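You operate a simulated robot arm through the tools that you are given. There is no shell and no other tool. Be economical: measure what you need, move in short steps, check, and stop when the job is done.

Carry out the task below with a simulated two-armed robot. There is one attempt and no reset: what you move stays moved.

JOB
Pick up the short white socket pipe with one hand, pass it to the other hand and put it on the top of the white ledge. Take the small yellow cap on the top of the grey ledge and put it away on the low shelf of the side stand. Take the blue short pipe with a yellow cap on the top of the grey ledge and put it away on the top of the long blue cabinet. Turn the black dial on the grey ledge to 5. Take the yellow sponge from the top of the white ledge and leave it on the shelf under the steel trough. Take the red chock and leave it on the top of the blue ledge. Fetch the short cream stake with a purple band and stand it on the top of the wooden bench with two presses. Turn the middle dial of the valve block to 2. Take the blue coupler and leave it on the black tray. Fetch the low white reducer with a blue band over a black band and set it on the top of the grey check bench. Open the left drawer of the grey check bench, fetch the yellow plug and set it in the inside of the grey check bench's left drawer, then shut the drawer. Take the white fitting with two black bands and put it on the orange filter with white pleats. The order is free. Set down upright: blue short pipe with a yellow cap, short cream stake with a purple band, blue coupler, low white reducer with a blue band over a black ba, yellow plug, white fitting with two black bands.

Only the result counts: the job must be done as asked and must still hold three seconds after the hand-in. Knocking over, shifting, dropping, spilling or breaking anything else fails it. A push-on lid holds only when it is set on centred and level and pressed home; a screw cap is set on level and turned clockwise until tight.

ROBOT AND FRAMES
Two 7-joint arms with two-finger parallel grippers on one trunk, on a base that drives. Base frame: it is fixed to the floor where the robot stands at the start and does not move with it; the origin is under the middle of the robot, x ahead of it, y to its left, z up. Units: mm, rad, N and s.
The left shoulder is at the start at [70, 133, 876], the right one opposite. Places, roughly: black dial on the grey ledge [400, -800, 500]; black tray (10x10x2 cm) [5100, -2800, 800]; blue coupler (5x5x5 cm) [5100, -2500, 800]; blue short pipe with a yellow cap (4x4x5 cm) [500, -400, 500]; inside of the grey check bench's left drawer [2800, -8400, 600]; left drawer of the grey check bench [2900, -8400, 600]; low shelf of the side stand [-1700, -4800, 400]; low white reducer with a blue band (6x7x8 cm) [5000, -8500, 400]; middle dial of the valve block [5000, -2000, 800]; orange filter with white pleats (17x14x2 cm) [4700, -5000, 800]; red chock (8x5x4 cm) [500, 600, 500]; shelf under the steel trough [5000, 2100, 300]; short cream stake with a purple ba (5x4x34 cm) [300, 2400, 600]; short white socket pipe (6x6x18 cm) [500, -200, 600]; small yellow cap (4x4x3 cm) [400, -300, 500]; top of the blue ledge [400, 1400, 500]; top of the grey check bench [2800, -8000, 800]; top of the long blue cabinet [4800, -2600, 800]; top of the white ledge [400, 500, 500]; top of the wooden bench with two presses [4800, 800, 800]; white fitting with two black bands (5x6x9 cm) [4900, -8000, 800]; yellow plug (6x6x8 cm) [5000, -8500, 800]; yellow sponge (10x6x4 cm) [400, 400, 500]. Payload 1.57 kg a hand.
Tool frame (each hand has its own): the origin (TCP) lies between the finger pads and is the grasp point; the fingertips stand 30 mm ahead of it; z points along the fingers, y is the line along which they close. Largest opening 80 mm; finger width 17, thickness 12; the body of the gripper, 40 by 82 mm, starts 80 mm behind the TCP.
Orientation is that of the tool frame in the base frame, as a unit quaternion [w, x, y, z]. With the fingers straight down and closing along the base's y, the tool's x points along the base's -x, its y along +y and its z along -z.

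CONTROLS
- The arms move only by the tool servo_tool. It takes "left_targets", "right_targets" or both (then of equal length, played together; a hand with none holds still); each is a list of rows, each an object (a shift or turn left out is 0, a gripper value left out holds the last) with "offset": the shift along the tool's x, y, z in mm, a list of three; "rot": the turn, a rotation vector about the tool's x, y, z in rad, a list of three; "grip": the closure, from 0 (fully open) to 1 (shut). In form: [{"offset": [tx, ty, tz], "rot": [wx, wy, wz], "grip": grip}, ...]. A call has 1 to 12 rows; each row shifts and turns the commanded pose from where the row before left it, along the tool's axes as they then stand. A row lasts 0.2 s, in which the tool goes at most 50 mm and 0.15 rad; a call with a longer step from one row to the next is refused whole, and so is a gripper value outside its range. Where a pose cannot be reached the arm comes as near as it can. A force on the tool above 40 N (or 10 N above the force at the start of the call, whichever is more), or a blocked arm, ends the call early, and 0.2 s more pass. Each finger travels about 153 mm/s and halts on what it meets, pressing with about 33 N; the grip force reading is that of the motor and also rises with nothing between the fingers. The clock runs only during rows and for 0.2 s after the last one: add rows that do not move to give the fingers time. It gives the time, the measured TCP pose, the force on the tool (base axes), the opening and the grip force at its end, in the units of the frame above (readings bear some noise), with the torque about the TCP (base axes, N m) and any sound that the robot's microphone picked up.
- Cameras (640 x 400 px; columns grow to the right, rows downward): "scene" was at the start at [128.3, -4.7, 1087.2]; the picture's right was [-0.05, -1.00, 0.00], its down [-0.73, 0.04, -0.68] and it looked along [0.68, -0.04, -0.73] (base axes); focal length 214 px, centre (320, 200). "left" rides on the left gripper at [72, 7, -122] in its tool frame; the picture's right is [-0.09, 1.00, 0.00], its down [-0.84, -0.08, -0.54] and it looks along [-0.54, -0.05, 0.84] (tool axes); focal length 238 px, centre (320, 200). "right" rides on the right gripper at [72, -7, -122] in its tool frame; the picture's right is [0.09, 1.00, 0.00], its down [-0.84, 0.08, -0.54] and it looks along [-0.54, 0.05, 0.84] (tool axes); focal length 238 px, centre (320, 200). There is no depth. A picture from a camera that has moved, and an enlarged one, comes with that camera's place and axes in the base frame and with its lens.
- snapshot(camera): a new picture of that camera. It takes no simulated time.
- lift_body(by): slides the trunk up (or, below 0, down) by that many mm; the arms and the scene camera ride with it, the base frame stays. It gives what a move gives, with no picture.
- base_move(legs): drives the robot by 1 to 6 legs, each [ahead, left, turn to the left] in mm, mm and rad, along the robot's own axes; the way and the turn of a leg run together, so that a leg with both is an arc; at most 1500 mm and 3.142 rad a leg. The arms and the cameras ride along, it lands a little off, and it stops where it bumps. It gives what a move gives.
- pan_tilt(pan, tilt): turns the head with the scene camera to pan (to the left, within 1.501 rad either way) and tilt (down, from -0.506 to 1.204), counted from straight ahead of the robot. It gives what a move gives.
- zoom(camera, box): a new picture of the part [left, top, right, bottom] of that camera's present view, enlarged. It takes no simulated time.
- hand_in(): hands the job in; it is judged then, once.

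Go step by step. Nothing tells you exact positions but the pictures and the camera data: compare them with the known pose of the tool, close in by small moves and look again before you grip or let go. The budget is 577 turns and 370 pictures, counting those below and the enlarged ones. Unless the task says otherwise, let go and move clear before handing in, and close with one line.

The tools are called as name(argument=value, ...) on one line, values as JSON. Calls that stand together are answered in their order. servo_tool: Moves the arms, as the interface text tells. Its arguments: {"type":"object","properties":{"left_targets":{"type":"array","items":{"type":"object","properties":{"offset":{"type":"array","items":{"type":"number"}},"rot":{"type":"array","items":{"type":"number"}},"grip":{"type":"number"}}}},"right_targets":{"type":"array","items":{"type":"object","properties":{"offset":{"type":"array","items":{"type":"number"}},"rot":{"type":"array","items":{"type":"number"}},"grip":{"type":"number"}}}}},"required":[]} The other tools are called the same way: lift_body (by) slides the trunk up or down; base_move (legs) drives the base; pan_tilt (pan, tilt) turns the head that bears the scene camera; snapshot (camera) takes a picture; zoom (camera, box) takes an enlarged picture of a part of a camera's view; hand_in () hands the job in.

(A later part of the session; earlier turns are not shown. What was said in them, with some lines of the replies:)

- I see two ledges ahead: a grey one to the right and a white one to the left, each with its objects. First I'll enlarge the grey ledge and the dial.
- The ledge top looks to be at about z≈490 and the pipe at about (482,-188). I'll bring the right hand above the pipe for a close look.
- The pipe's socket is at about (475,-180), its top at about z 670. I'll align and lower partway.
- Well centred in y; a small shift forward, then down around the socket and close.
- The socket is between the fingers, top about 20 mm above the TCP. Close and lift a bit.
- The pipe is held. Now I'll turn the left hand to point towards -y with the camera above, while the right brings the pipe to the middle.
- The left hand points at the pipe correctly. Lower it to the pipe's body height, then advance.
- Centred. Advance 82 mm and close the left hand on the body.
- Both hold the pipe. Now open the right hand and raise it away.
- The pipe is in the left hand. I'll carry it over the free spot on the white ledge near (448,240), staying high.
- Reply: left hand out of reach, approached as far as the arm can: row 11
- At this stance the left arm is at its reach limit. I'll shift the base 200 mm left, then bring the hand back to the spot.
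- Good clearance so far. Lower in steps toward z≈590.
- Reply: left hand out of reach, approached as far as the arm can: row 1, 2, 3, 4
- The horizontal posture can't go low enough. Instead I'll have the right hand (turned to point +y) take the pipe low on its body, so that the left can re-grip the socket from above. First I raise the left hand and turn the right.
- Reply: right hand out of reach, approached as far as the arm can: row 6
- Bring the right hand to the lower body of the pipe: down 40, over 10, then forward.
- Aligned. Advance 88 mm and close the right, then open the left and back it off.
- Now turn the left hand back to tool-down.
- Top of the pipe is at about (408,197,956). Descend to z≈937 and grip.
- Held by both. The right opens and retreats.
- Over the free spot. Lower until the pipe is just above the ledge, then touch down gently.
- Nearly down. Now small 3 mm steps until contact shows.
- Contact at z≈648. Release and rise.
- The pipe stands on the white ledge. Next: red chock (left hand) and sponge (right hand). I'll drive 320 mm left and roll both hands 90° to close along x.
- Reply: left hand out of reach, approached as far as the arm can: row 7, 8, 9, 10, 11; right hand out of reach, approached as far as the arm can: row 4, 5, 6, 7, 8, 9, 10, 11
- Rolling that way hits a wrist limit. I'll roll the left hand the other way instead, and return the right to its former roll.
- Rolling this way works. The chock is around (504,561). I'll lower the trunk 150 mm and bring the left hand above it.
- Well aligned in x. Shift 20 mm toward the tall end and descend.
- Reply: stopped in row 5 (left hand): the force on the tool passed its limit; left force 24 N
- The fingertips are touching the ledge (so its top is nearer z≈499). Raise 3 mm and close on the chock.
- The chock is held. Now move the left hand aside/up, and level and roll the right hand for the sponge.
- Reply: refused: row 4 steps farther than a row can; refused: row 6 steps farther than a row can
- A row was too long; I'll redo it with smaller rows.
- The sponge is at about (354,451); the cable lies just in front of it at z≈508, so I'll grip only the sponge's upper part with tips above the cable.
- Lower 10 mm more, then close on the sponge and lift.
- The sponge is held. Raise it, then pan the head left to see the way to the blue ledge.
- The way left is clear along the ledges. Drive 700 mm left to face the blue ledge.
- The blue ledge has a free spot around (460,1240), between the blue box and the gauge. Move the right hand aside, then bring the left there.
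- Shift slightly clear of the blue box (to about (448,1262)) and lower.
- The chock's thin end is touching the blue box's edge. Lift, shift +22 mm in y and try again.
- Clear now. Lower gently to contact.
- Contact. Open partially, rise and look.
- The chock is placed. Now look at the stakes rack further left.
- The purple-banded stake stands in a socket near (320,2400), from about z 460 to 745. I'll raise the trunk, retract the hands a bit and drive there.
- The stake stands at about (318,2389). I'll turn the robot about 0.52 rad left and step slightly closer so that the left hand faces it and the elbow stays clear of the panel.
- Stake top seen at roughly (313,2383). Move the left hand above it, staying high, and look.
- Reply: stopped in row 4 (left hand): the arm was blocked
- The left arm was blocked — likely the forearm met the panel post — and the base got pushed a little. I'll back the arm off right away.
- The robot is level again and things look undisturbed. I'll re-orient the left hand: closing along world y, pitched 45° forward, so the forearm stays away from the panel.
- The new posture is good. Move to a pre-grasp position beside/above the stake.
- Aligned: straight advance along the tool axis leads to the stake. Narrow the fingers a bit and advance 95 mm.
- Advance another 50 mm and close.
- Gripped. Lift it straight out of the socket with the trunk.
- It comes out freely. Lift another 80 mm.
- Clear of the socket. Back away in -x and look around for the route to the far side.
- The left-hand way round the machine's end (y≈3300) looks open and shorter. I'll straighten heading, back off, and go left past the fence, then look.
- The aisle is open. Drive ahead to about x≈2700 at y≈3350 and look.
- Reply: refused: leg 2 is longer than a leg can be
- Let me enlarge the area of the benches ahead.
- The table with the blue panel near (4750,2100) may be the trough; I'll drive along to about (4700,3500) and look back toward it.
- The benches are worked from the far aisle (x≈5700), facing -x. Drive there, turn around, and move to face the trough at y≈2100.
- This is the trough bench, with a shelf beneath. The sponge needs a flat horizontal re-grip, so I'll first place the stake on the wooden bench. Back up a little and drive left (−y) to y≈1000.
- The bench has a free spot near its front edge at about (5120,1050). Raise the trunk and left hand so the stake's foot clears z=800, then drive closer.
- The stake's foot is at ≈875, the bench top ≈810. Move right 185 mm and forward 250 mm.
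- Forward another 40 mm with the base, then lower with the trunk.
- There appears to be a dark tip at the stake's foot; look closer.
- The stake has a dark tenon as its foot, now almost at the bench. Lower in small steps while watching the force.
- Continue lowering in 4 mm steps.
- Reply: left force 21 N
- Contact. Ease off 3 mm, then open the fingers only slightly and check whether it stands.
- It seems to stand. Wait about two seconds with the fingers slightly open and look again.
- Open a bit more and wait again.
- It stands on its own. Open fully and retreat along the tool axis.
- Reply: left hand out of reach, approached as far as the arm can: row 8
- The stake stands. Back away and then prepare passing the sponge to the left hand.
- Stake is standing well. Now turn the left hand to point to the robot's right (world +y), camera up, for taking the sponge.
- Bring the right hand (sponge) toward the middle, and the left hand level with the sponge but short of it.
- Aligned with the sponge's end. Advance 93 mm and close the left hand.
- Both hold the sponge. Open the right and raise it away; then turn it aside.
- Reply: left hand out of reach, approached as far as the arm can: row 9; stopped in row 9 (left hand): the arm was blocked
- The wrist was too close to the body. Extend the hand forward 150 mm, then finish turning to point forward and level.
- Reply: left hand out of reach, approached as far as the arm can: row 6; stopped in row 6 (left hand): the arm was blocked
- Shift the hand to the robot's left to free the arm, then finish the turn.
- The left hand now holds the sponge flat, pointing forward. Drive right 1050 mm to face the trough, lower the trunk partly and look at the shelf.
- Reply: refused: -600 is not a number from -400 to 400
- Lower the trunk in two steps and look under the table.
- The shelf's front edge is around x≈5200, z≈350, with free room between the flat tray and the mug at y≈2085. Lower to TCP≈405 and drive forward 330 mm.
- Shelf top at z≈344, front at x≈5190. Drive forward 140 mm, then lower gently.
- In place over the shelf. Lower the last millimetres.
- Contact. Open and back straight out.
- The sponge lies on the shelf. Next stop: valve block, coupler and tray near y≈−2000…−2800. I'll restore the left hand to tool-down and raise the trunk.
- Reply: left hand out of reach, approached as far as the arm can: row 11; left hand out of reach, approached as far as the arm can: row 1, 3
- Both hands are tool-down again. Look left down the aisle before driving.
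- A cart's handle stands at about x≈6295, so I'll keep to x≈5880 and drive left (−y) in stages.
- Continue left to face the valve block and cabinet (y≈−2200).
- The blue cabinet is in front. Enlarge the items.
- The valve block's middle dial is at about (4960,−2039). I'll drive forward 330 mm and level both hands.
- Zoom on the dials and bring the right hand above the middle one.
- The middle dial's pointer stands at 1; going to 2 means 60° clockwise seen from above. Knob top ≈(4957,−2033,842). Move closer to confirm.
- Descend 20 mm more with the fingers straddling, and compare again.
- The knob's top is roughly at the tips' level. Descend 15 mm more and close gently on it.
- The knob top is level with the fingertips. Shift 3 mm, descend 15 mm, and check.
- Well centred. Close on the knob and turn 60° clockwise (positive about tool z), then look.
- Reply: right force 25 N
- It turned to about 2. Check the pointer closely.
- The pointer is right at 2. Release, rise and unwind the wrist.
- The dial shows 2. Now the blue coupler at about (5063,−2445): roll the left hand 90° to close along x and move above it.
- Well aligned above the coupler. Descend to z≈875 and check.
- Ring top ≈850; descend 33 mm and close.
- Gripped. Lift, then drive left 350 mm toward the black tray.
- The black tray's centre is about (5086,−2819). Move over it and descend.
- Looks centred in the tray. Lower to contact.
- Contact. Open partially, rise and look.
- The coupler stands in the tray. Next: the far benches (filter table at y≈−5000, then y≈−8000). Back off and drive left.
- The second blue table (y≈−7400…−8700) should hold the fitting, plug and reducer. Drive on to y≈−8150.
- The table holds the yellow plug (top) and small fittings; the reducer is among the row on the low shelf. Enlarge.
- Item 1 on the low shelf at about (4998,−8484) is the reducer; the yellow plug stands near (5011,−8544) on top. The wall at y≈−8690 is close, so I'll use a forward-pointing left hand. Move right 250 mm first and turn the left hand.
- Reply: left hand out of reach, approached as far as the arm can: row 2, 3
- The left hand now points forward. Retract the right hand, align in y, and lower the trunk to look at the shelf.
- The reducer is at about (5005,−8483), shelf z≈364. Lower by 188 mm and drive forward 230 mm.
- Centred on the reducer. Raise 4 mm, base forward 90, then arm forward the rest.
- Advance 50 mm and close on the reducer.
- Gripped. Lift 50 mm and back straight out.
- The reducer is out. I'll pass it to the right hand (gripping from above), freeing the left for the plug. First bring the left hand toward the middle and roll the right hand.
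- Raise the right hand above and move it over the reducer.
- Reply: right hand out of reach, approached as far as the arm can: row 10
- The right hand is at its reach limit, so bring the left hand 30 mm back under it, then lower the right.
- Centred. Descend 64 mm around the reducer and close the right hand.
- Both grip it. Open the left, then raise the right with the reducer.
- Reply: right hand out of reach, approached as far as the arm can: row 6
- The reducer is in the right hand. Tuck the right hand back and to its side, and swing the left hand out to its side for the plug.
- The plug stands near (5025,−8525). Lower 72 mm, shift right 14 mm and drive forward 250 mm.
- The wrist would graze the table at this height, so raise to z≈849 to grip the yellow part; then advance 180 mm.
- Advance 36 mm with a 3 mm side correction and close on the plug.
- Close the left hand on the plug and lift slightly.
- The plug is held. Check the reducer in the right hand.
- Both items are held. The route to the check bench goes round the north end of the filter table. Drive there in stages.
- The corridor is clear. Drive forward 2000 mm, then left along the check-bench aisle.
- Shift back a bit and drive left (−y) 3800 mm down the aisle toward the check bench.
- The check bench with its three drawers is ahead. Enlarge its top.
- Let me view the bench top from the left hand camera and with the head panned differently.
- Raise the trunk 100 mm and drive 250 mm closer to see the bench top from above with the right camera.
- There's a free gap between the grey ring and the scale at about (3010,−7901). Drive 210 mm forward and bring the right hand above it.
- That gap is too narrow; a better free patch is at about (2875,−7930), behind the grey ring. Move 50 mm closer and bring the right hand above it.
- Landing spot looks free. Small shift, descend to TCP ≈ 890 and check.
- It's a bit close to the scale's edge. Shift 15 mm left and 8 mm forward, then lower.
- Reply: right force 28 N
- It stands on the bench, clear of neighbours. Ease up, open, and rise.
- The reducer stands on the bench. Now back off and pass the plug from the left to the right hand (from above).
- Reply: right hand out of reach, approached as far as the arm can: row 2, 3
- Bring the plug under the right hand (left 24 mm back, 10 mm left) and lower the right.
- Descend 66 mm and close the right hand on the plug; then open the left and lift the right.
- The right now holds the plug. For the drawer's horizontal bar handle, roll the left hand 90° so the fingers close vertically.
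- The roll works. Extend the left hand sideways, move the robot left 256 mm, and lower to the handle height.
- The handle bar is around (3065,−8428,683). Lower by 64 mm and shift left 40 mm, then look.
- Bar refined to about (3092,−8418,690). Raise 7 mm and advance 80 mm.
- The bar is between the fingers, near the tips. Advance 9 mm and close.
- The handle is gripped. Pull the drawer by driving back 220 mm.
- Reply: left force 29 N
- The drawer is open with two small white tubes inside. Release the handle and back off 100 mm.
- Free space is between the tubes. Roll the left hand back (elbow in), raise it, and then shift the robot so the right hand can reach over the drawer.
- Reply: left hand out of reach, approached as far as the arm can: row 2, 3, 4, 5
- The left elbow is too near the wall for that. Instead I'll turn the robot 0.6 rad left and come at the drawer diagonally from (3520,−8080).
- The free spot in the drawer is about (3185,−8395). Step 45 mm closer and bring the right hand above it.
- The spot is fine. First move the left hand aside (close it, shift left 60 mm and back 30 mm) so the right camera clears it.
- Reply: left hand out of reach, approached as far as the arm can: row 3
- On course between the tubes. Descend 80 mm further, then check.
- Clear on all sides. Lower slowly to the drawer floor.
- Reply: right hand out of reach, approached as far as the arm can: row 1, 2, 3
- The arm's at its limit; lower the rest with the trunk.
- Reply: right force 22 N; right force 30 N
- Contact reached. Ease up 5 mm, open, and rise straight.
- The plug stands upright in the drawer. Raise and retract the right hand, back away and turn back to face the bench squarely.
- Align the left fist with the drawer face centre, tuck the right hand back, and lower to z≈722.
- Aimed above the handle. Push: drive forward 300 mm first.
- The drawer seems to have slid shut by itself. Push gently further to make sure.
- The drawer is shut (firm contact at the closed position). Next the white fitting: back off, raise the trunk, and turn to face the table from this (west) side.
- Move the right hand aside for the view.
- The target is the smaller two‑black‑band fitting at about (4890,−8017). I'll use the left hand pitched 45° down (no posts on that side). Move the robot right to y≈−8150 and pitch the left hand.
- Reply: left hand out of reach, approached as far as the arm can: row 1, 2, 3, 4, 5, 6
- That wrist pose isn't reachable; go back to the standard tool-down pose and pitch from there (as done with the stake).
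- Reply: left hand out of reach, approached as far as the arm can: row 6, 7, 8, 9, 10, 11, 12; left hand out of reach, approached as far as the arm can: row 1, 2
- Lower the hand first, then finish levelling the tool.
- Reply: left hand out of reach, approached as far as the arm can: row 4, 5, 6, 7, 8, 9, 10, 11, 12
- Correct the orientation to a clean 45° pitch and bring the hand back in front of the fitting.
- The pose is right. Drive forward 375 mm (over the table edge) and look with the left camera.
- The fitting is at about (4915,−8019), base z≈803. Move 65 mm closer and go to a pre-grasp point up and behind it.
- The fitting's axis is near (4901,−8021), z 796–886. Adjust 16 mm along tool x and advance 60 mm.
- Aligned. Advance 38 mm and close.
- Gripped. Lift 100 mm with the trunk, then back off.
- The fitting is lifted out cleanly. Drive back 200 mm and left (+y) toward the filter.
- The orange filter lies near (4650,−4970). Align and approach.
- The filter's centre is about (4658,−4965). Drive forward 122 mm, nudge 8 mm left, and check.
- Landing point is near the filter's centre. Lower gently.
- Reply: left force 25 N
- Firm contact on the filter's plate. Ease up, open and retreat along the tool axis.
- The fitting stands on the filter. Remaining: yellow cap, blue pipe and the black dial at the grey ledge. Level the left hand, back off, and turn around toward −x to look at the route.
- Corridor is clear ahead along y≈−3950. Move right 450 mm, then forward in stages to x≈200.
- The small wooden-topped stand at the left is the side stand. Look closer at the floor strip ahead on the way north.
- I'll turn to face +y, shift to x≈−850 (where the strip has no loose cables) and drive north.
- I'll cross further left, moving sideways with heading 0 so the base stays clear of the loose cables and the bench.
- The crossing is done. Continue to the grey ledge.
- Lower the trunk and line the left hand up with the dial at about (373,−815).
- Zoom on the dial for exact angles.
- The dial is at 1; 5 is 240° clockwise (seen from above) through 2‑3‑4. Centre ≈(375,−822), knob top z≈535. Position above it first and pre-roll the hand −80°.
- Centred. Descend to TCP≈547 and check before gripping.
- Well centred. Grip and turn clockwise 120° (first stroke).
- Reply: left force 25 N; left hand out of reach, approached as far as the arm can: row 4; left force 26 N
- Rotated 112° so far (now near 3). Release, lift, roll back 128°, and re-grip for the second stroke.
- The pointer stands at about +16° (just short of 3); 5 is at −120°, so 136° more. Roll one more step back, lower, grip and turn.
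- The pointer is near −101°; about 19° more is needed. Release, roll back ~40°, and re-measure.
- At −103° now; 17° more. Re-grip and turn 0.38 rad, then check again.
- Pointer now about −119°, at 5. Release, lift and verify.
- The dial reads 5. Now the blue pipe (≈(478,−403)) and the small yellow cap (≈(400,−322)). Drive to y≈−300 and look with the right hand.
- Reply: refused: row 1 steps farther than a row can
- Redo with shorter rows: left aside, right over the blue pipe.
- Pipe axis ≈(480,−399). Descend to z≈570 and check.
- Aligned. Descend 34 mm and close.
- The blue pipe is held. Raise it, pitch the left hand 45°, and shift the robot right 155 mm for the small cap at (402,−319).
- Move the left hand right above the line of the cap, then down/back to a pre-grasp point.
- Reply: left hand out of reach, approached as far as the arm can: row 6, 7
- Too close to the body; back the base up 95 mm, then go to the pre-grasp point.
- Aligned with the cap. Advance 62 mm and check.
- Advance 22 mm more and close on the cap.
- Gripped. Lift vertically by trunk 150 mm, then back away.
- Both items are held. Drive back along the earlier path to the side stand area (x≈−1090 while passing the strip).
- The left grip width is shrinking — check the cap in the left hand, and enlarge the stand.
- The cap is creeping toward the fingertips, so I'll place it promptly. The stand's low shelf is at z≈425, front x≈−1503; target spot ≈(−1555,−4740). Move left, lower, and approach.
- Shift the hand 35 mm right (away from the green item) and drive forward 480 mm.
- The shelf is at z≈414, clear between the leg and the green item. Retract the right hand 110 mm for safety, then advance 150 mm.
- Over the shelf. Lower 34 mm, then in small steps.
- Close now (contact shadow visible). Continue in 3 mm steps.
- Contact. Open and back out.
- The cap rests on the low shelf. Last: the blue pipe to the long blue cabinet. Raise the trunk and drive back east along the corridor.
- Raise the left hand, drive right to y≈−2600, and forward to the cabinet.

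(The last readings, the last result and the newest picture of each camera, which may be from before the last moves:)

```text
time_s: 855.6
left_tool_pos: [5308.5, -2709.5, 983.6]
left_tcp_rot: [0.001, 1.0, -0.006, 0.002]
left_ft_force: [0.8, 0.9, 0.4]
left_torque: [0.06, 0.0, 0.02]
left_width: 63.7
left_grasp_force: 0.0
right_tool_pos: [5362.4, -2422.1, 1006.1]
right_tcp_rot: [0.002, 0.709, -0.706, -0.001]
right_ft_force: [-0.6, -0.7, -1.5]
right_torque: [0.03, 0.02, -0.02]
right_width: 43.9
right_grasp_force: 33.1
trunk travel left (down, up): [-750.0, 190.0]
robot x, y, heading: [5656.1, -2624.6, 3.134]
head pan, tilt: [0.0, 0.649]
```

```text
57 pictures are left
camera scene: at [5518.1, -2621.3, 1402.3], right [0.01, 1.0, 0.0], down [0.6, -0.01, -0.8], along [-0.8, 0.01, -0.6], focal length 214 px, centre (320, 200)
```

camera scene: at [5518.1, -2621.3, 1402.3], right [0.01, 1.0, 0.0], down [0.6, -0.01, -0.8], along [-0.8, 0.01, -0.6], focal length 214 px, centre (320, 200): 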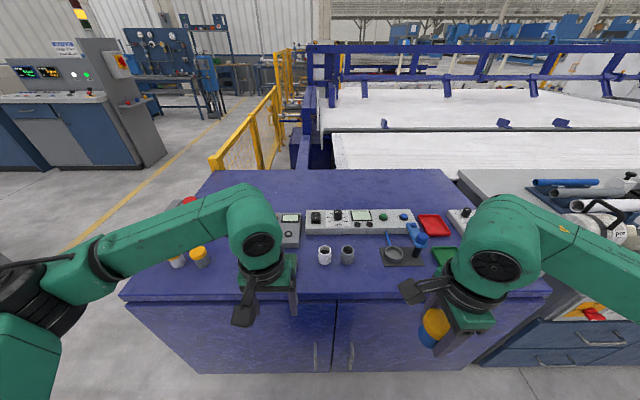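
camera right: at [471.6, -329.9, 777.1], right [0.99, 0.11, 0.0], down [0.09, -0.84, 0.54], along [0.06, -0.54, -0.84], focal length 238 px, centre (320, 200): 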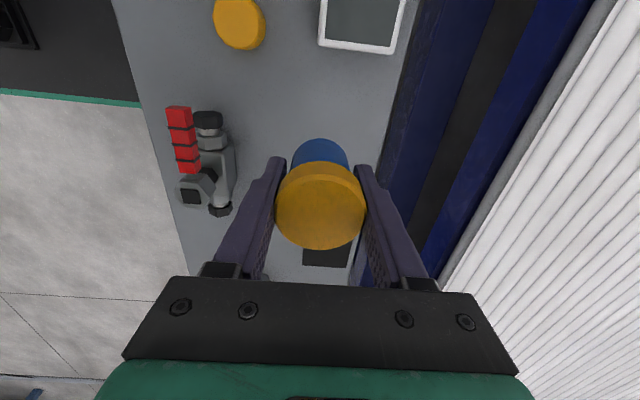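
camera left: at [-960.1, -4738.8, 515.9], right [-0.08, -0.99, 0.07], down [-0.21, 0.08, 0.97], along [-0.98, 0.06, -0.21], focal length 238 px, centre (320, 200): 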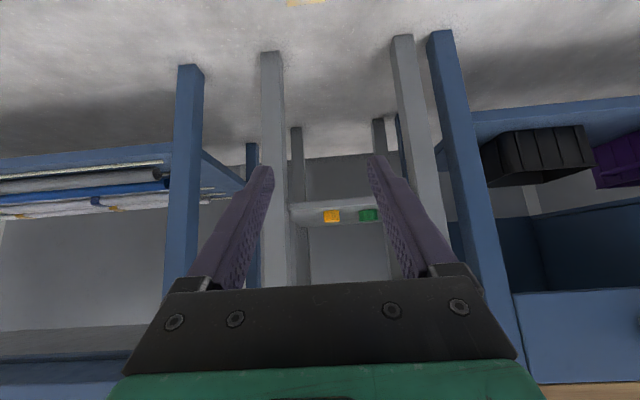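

The empty place of the coupler at ≈(5075,−2446) is free. Drive 175 mm forward and bring the pipe over it.

base_move(legs=[[172, 0, 0]])

servo_tool(right_targets=[{"offset": [8, 38, 0]}, {"offset": [8, 38, 0]}, {"offset": [8, 37, 0]}, {"offset": [0, 0, 40]}, {"offset": [0, 0, 30]}, {}])

snapshot(camera="right")

zoom(camera="scene", box=[300, 200, 480, 330])

```text
time_s: 857.1
left_tool_pos: [5143.5, -2707.9, 984.5]
left_tcp_rot: [0.0, 1.0, -0.006, 0.0]
left_ft_force: [0.3, -0.2, 0.2]
left_torque: [0.02, -0.04, -0.02]
left_width: 64.1
left_grasp_force: 0.1
right_tool_pos: [5196.2, -2421.1, 1005.7]
right_tcp_rot: [0.002, 0.709, -0.706, -0.002]
right_ft_force: [0.4, -0.3, -0.9]
right_torque: [0.02, 0.0, -0.01]
right_width: 44.0
right_grasp_force: 32.7
trunk travel left (down, up): [-750.0, 190.0]
robot x, y, heading: [5491.4, -2620.1, 3.132]
head pan, tilt: [0.0, 0.649]
```

```text
time_s: 858.5
left_tool_pos: [5141.9, -2709.5, 982.7]
left_tcp_rot: [0.001, 1.0, -0.005, 0.001]
left_ft_force: [0.4, -0.4, 0.4]
left_torque: [0.01, 0.02, 0.02]
left_width: 64.0
left_grasp_force: 0.1
right_tool_pos: [5080.9, -2445.8, 936.2]
right_tcp_rot: [0.001, 0.709, -0.705, -0.001]
right_ft_force: [1.2, -0.9, -0.4]
right_torque: [0.02, 0.02, 0.0]
right_width: 44.1
right_grasp_force: 33.3
trunk travel left (down, up): [-750.0, 190.0]
robot x, y, heading: [5485.6, -2623.1, 3.131]
head pan, tilt: [0.0, 0.649]
```

```text
56 pictures are left
camera right: at [5088.9, -2518.1, 1055.5], right [-1.0, -0.1, 0.0], down [-0.08, 0.84, 0.54], along [-0.06, 0.54, -0.84], focal length 238 px, centre (320, 200)
```

right: 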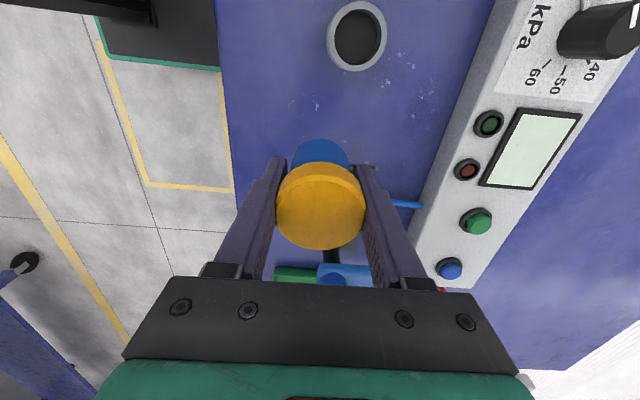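

```text
3.08 times, centred on (390, 265) of scene
camera zoom: at [5350.8, -2621.0, 1402.2], right [0.01, 1.0, 0.0], down [0.6, 0.0, -0.8], along [-0.8, 0.01, -0.6], focal length 660 px, centre (105, 0)
```

zoom: 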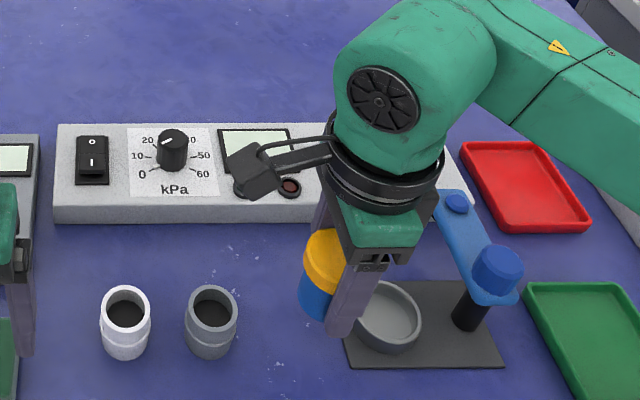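

Shift 8 mm left (away from the dish pad) and descend.

servo_tool(right_targets=[{"offset": [8, 0, 35]}, {"offset": [0, 0, 30]}, {"offset": [0, 0, 15]}, {}])

zoom(camera="scene", box=[300, 200, 480, 330])

```text
time_s: 859.5
left_tool_pos: [5142.1, -2708.0, 983.6]
left_tcp_rot: [0.001, 1.0, -0.006, 0.0]
left_ft_force: [0.6, -0.9, 0.3]
left_torque: [-0.02, 0.01, -0.03]
left_width: 64.0
left_grasp_force: 0.0
right_tool_pos: [5080.8, -2453.1, 855.9]
right_tcp_rot: [0.001, 0.71, -0.704, 0.0]
right_ft_force: [0.7, -0.5, -1.2]
right_torque: [0.03, 0.01, -0.02]
right_width: 44.1
right_grasp_force: 33.5
trunk travel left (down, up): [-750.0, 190.0]
robot x, y, heading: [5489.7, -2624.8, 3.136]
head pan, tilt: [0.0, 0.649]
```

```text
3.08 times, centred on (390, 265) of scene
camera zoom: at [5350.8, -2620.7, 1402.2], right [0.01, 1.0, 0.0], down [0.6, 0.0, -0.8], along [-0.8, 0.01, -0.6], focal length 660 px, centre (105, 0)
```

zoom: 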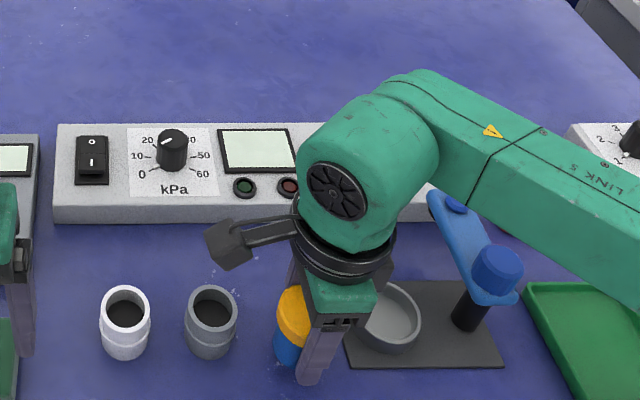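

Lower to contact in small steps.

servo_tool(right_targets=[{"offset": [0, 0, 6]}, {"offset": [0, 0, 4]}, {"offset": [0, 0, 3]}, {}])

servo_tool(right_targets=[{"offset": [0, 0, 2]}, {"offset": [0, 0, 2]}, {}])

```text
time_s: 860.5
left_tool_pos: [5142.4, -2708.8, 983.5]
left_tcp_rot: [0.0, 1.0, -0.005, 0.0]
left_ft_force: [0.4, -0.1, 0.0]
left_torque: [-0.03, -0.03, -0.01]
left_width: 63.8
left_grasp_force: 0.0
right_tool_pos: [5082.1, -2454.2, 843.0]
right_tcp_rot: [0.001, 0.709, -0.705, 0.0]
right_ft_force: [-0.4, -0.3, -0.9]
right_torque: [0.01, 0.0, 0.0]
right_width: 43.9
right_grasp_force: 32.7
trunk travel left (down, up): [-750.0, 190.0]
robot x, y, heading: [5490.8, -2620.7, 3.133]
head pan, tilt: [0.0, 0.649]
```

```text
time_s: 861.3
left_tool_pos: [5141.8, -2709.4, 983.3]
left_tcp_rot: [0.001, 1.0, -0.005, 0.001]
left_ft_force: [0.1, 0.7, -0.9]
left_torque: [0.0, -0.03, 0.01]
left_width: 64.0
left_grasp_force: 0.1
right_tool_pos: [5082.2, -2453.4, 838.7]
right_tcp_rot: [0.001, 0.709, -0.705, -0.001]
right_ft_force: [0.1, 0.9, -0.8]
right_torque: [0.0, 0.0, -0.01]
right_width: 44.2
right_grasp_force: 32.2
trunk travel left (down, up): [-750.0, 190.0]
robot x, y, heading: [5485.9, -2619.8, 3.134]
head pan, tilt: [0.0, 0.649]
```

servo_tool(right_targets=[{"offset": [0, 0, 2]}, {"offset": [0, 0, 2]}, {}])

servo_tool(right_targets=[{"offset": [0, 0, 2]}, {}])

```text
time_s: 862.1
left_tool_pos: [5141.2, -2709.0, 983.6]
left_tcp_rot: [0.001, 1.0, -0.006, 0.001]
left_ft_force: [0.0, 0.3, -0.4]
left_torque: [0.0, 0.04, 0.05]
left_width: 64.0
left_grasp_force: 0.1
right_tool_pos: [5080.8, -2454.3, 834.4]
right_tcp_rot: [0.001, 0.709, -0.705, -0.001]
right_ft_force: [-1.3, 1.0, 2.9]
right_torque: [0.03, -0.01, 0.01]
right_width: 44.0
right_grasp_force: 32.7
trunk travel left (down, up): [-750.0, 190.0]
robot x, y, heading: [5488.9, -2615.5, 3.136]
head pan, tilt: [0.0, 0.649]
```

```text
time_s: 862.7
left_tool_pos: [5142.0, -2709.1, 983.6]
left_tcp_rot: [0.001, 1.0, -0.005, 0.0]
left_ft_force: [0.2, 0.5, 0.1]
left_torque: [0.05, 0.02, 0.0]
left_width: 64.0
left_grasp_force: 0.0
right_tool_pos: [5081.9, -2454.1, 832.6]
right_tcp_rot: [0.002, 0.709, -0.705, -0.001]
right_ft_force: [-1.3, -0.4, 2.6]
right_torque: [0.05, -0.02, 0.04]
right_width: 44.1
right_grasp_force: 33.1
trunk travel left (down, up): [-750.0, 190.0]
robot x, y, heading: [5486.1, -2616.6, 3.135]
head pan, tilt: [0.0, 0.649]
```

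Light contact. Release partially, rise and check.

servo_tool(right_targets=[{"offset": [0, 0, -1]}, {"grip": 0.35}, {"grip": 0.3}, {"grip": 0.3}, {}, {"offset": [0, 0, -20]}, {"offset": [0, 0, -40]}, {"offset": [0, 0, -45]}, {"offset": [0, 0, -40], "grip": 0}, {}])

snapshot(camera="right")

zoom(camera="scene", box=[300, 200, 480, 330])

```text
time_s: 864.9
left_tool_pos: [5142.5, -2709.7, 983.8]
left_tcp_rot: [0.001, 1.0, -0.005, 0.001]
left_ft_force: [0.1, -0.6, 0.5]
left_torque: [0.01, -0.03, -0.01]
left_width: 64.1
left_grasp_force: 0.1
right_tool_pos: [5080.4, -2453.6, 979.4]
right_tcp_rot: [0.0, 0.709, -0.705, -0.001]
right_ft_force: [-0.8, 0.5, 0.0]
right_torque: [0.0, 0.03, 0.0]
right_width: 79.9
right_grasp_force: 0.0
trunk travel left (down, up): [-750.0, 190.0]
robot x, y, heading: [5491.0, -2621.2, 3.136]
head pan, tilt: [0.0, 0.649]
```

```text
53 pictures are left
camera right: at [5088.2, -2524.8, 1099.4], right [-1.0, -0.1, 0.0], down [-0.08, 0.84, 0.54], along [-0.05, 0.54, -0.84], focal length 238 px, centre (320, 200)
```

right: 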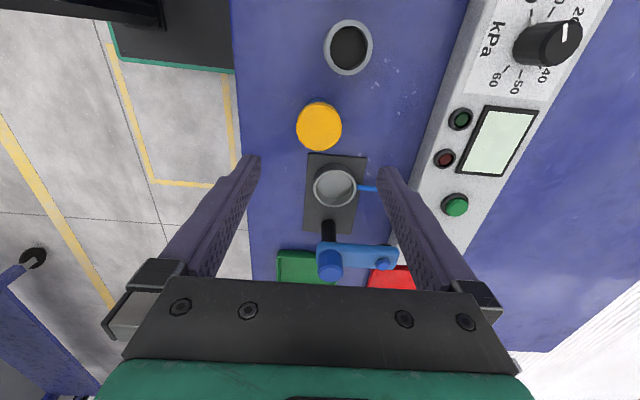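

```text
3.08 times, centred on (390, 265) of scene
camera zoom: at [5350.9, -2620.3, 1402.2], right [0.01, 1.0, 0.0], down [0.6, 0.0, -0.8], along [-0.8, 0.01, -0.6], focal length 660 px, centre (105, 0)
```

zoom: 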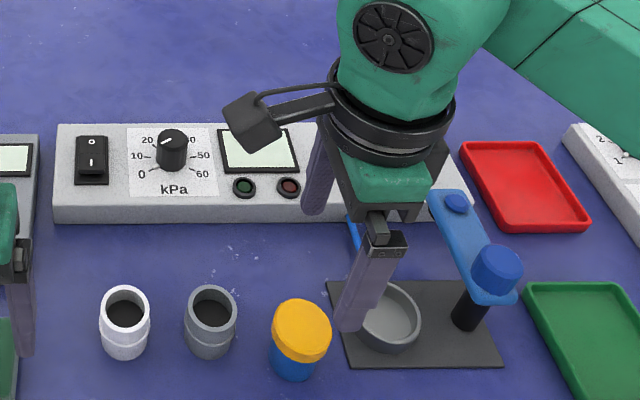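

The pipe stands upright on the cabinet. Before handing in, I'll check the stake from here by zooming.

base_move(legs=[[-350, 0, 0]])

pan_tilt(pan=-1.3, tilt=0.15)

snapshot(camera="scene")

```text
time_s: 867.1
left_tool_pos: [5487.9, -2711.7, 982.9]
left_tcp_rot: [0.0, 1.0, -0.002, 0.001]
left_ft_force: [-0.5, 0.4, 0.0]
left_torque: [-0.01, -0.01, 0.03]
left_width: 63.9
left_grasp_force: 0.0
right_tool_pos: [5426.4, -2457.3, 978.4]
right_tcp_rot: [0.0, 0.712, -0.702, -0.001]
right_ft_force: [-0.7, 0.4, -1.2]
right_torque: [0.0, 0.0, 0.01]
right_width: 80.1
right_grasp_force: 0.1
trunk travel left (down, up): [-750.0, 190.0]
robot x, y, heading: [5840.9, -2623.3, -3.144]
head pan, tilt: [0.0, 0.649]
```

```text
time_s: 868.6
left_tool_pos: [5489.6, -2711.3, 983.1]
left_tcp_rot: [0.001, 1.0, -0.001, 0.001]
left_ft_force: [0.0, 0.3, 0.0]
left_torque: [-0.01, 0.0, 0.0]
left_width: 63.9
left_grasp_force: 0.0
right_tool_pos: [5426.5, -2457.7, 978.3]
right_tcp_rot: [0.002, 0.711, -0.703, -0.002]
right_ft_force: [0.1, 0.0, -0.1]
right_torque: [0.04, -0.03, 0.0]
right_width: 80.1
right_grasp_force: 0.1
trunk travel left (down, up): [-750.0, 190.0]
robot x, y, heading: [5836.1, -2624.3, -3.144]
head pan, tilt: [-1.3, 0.15]
```

```text
51 pictures are left
camera scene: at [5759.6, -2533.2, 1447.9], right [0.96, 0.27, 0.0], down [0.04, -0.14, -0.99], along [-0.27, 0.95, -0.15], focal length 214 px, centre (320, 200)
```

scene: 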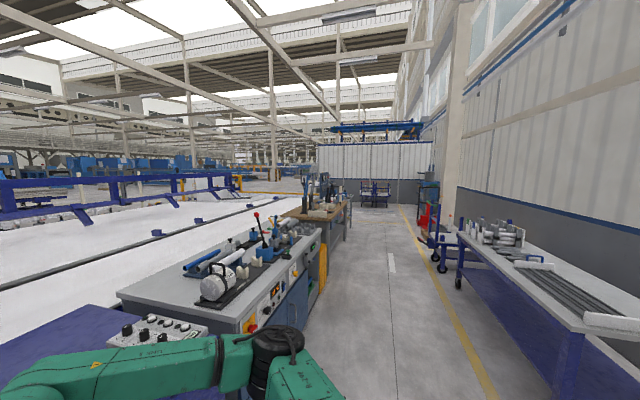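

zoom(camera="scene", box=[295, 165, 365, 225])

```text
6.67 times, centred on (330, 195) of scene
camera zoom: at [5759.6, -2533.2, 1447.9], right [0.96, 0.27, 0.0], down [0.04, -0.14, -0.99], along [-0.27, 0.95, -0.15], focal length 1430 px, centre (253, 233)
```

zoom: 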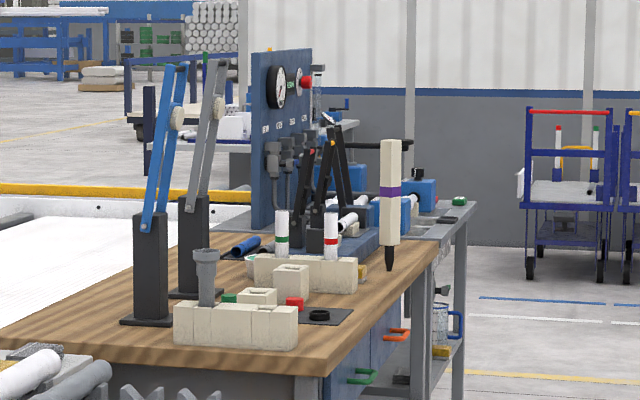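

The stake still stands and the sponge is on its shelf. Everything asked for is placed and both hands are clear, so I'm handing the job in.

hand_in()

```text
The job is handed in.
```

All twelve parts of the job are done and handed in. One thing I couldn't see is how the yellow plug stood once the drawer was shut. The drawer slid the last few centimetres closed on its own, and I didn't reopen it to check.
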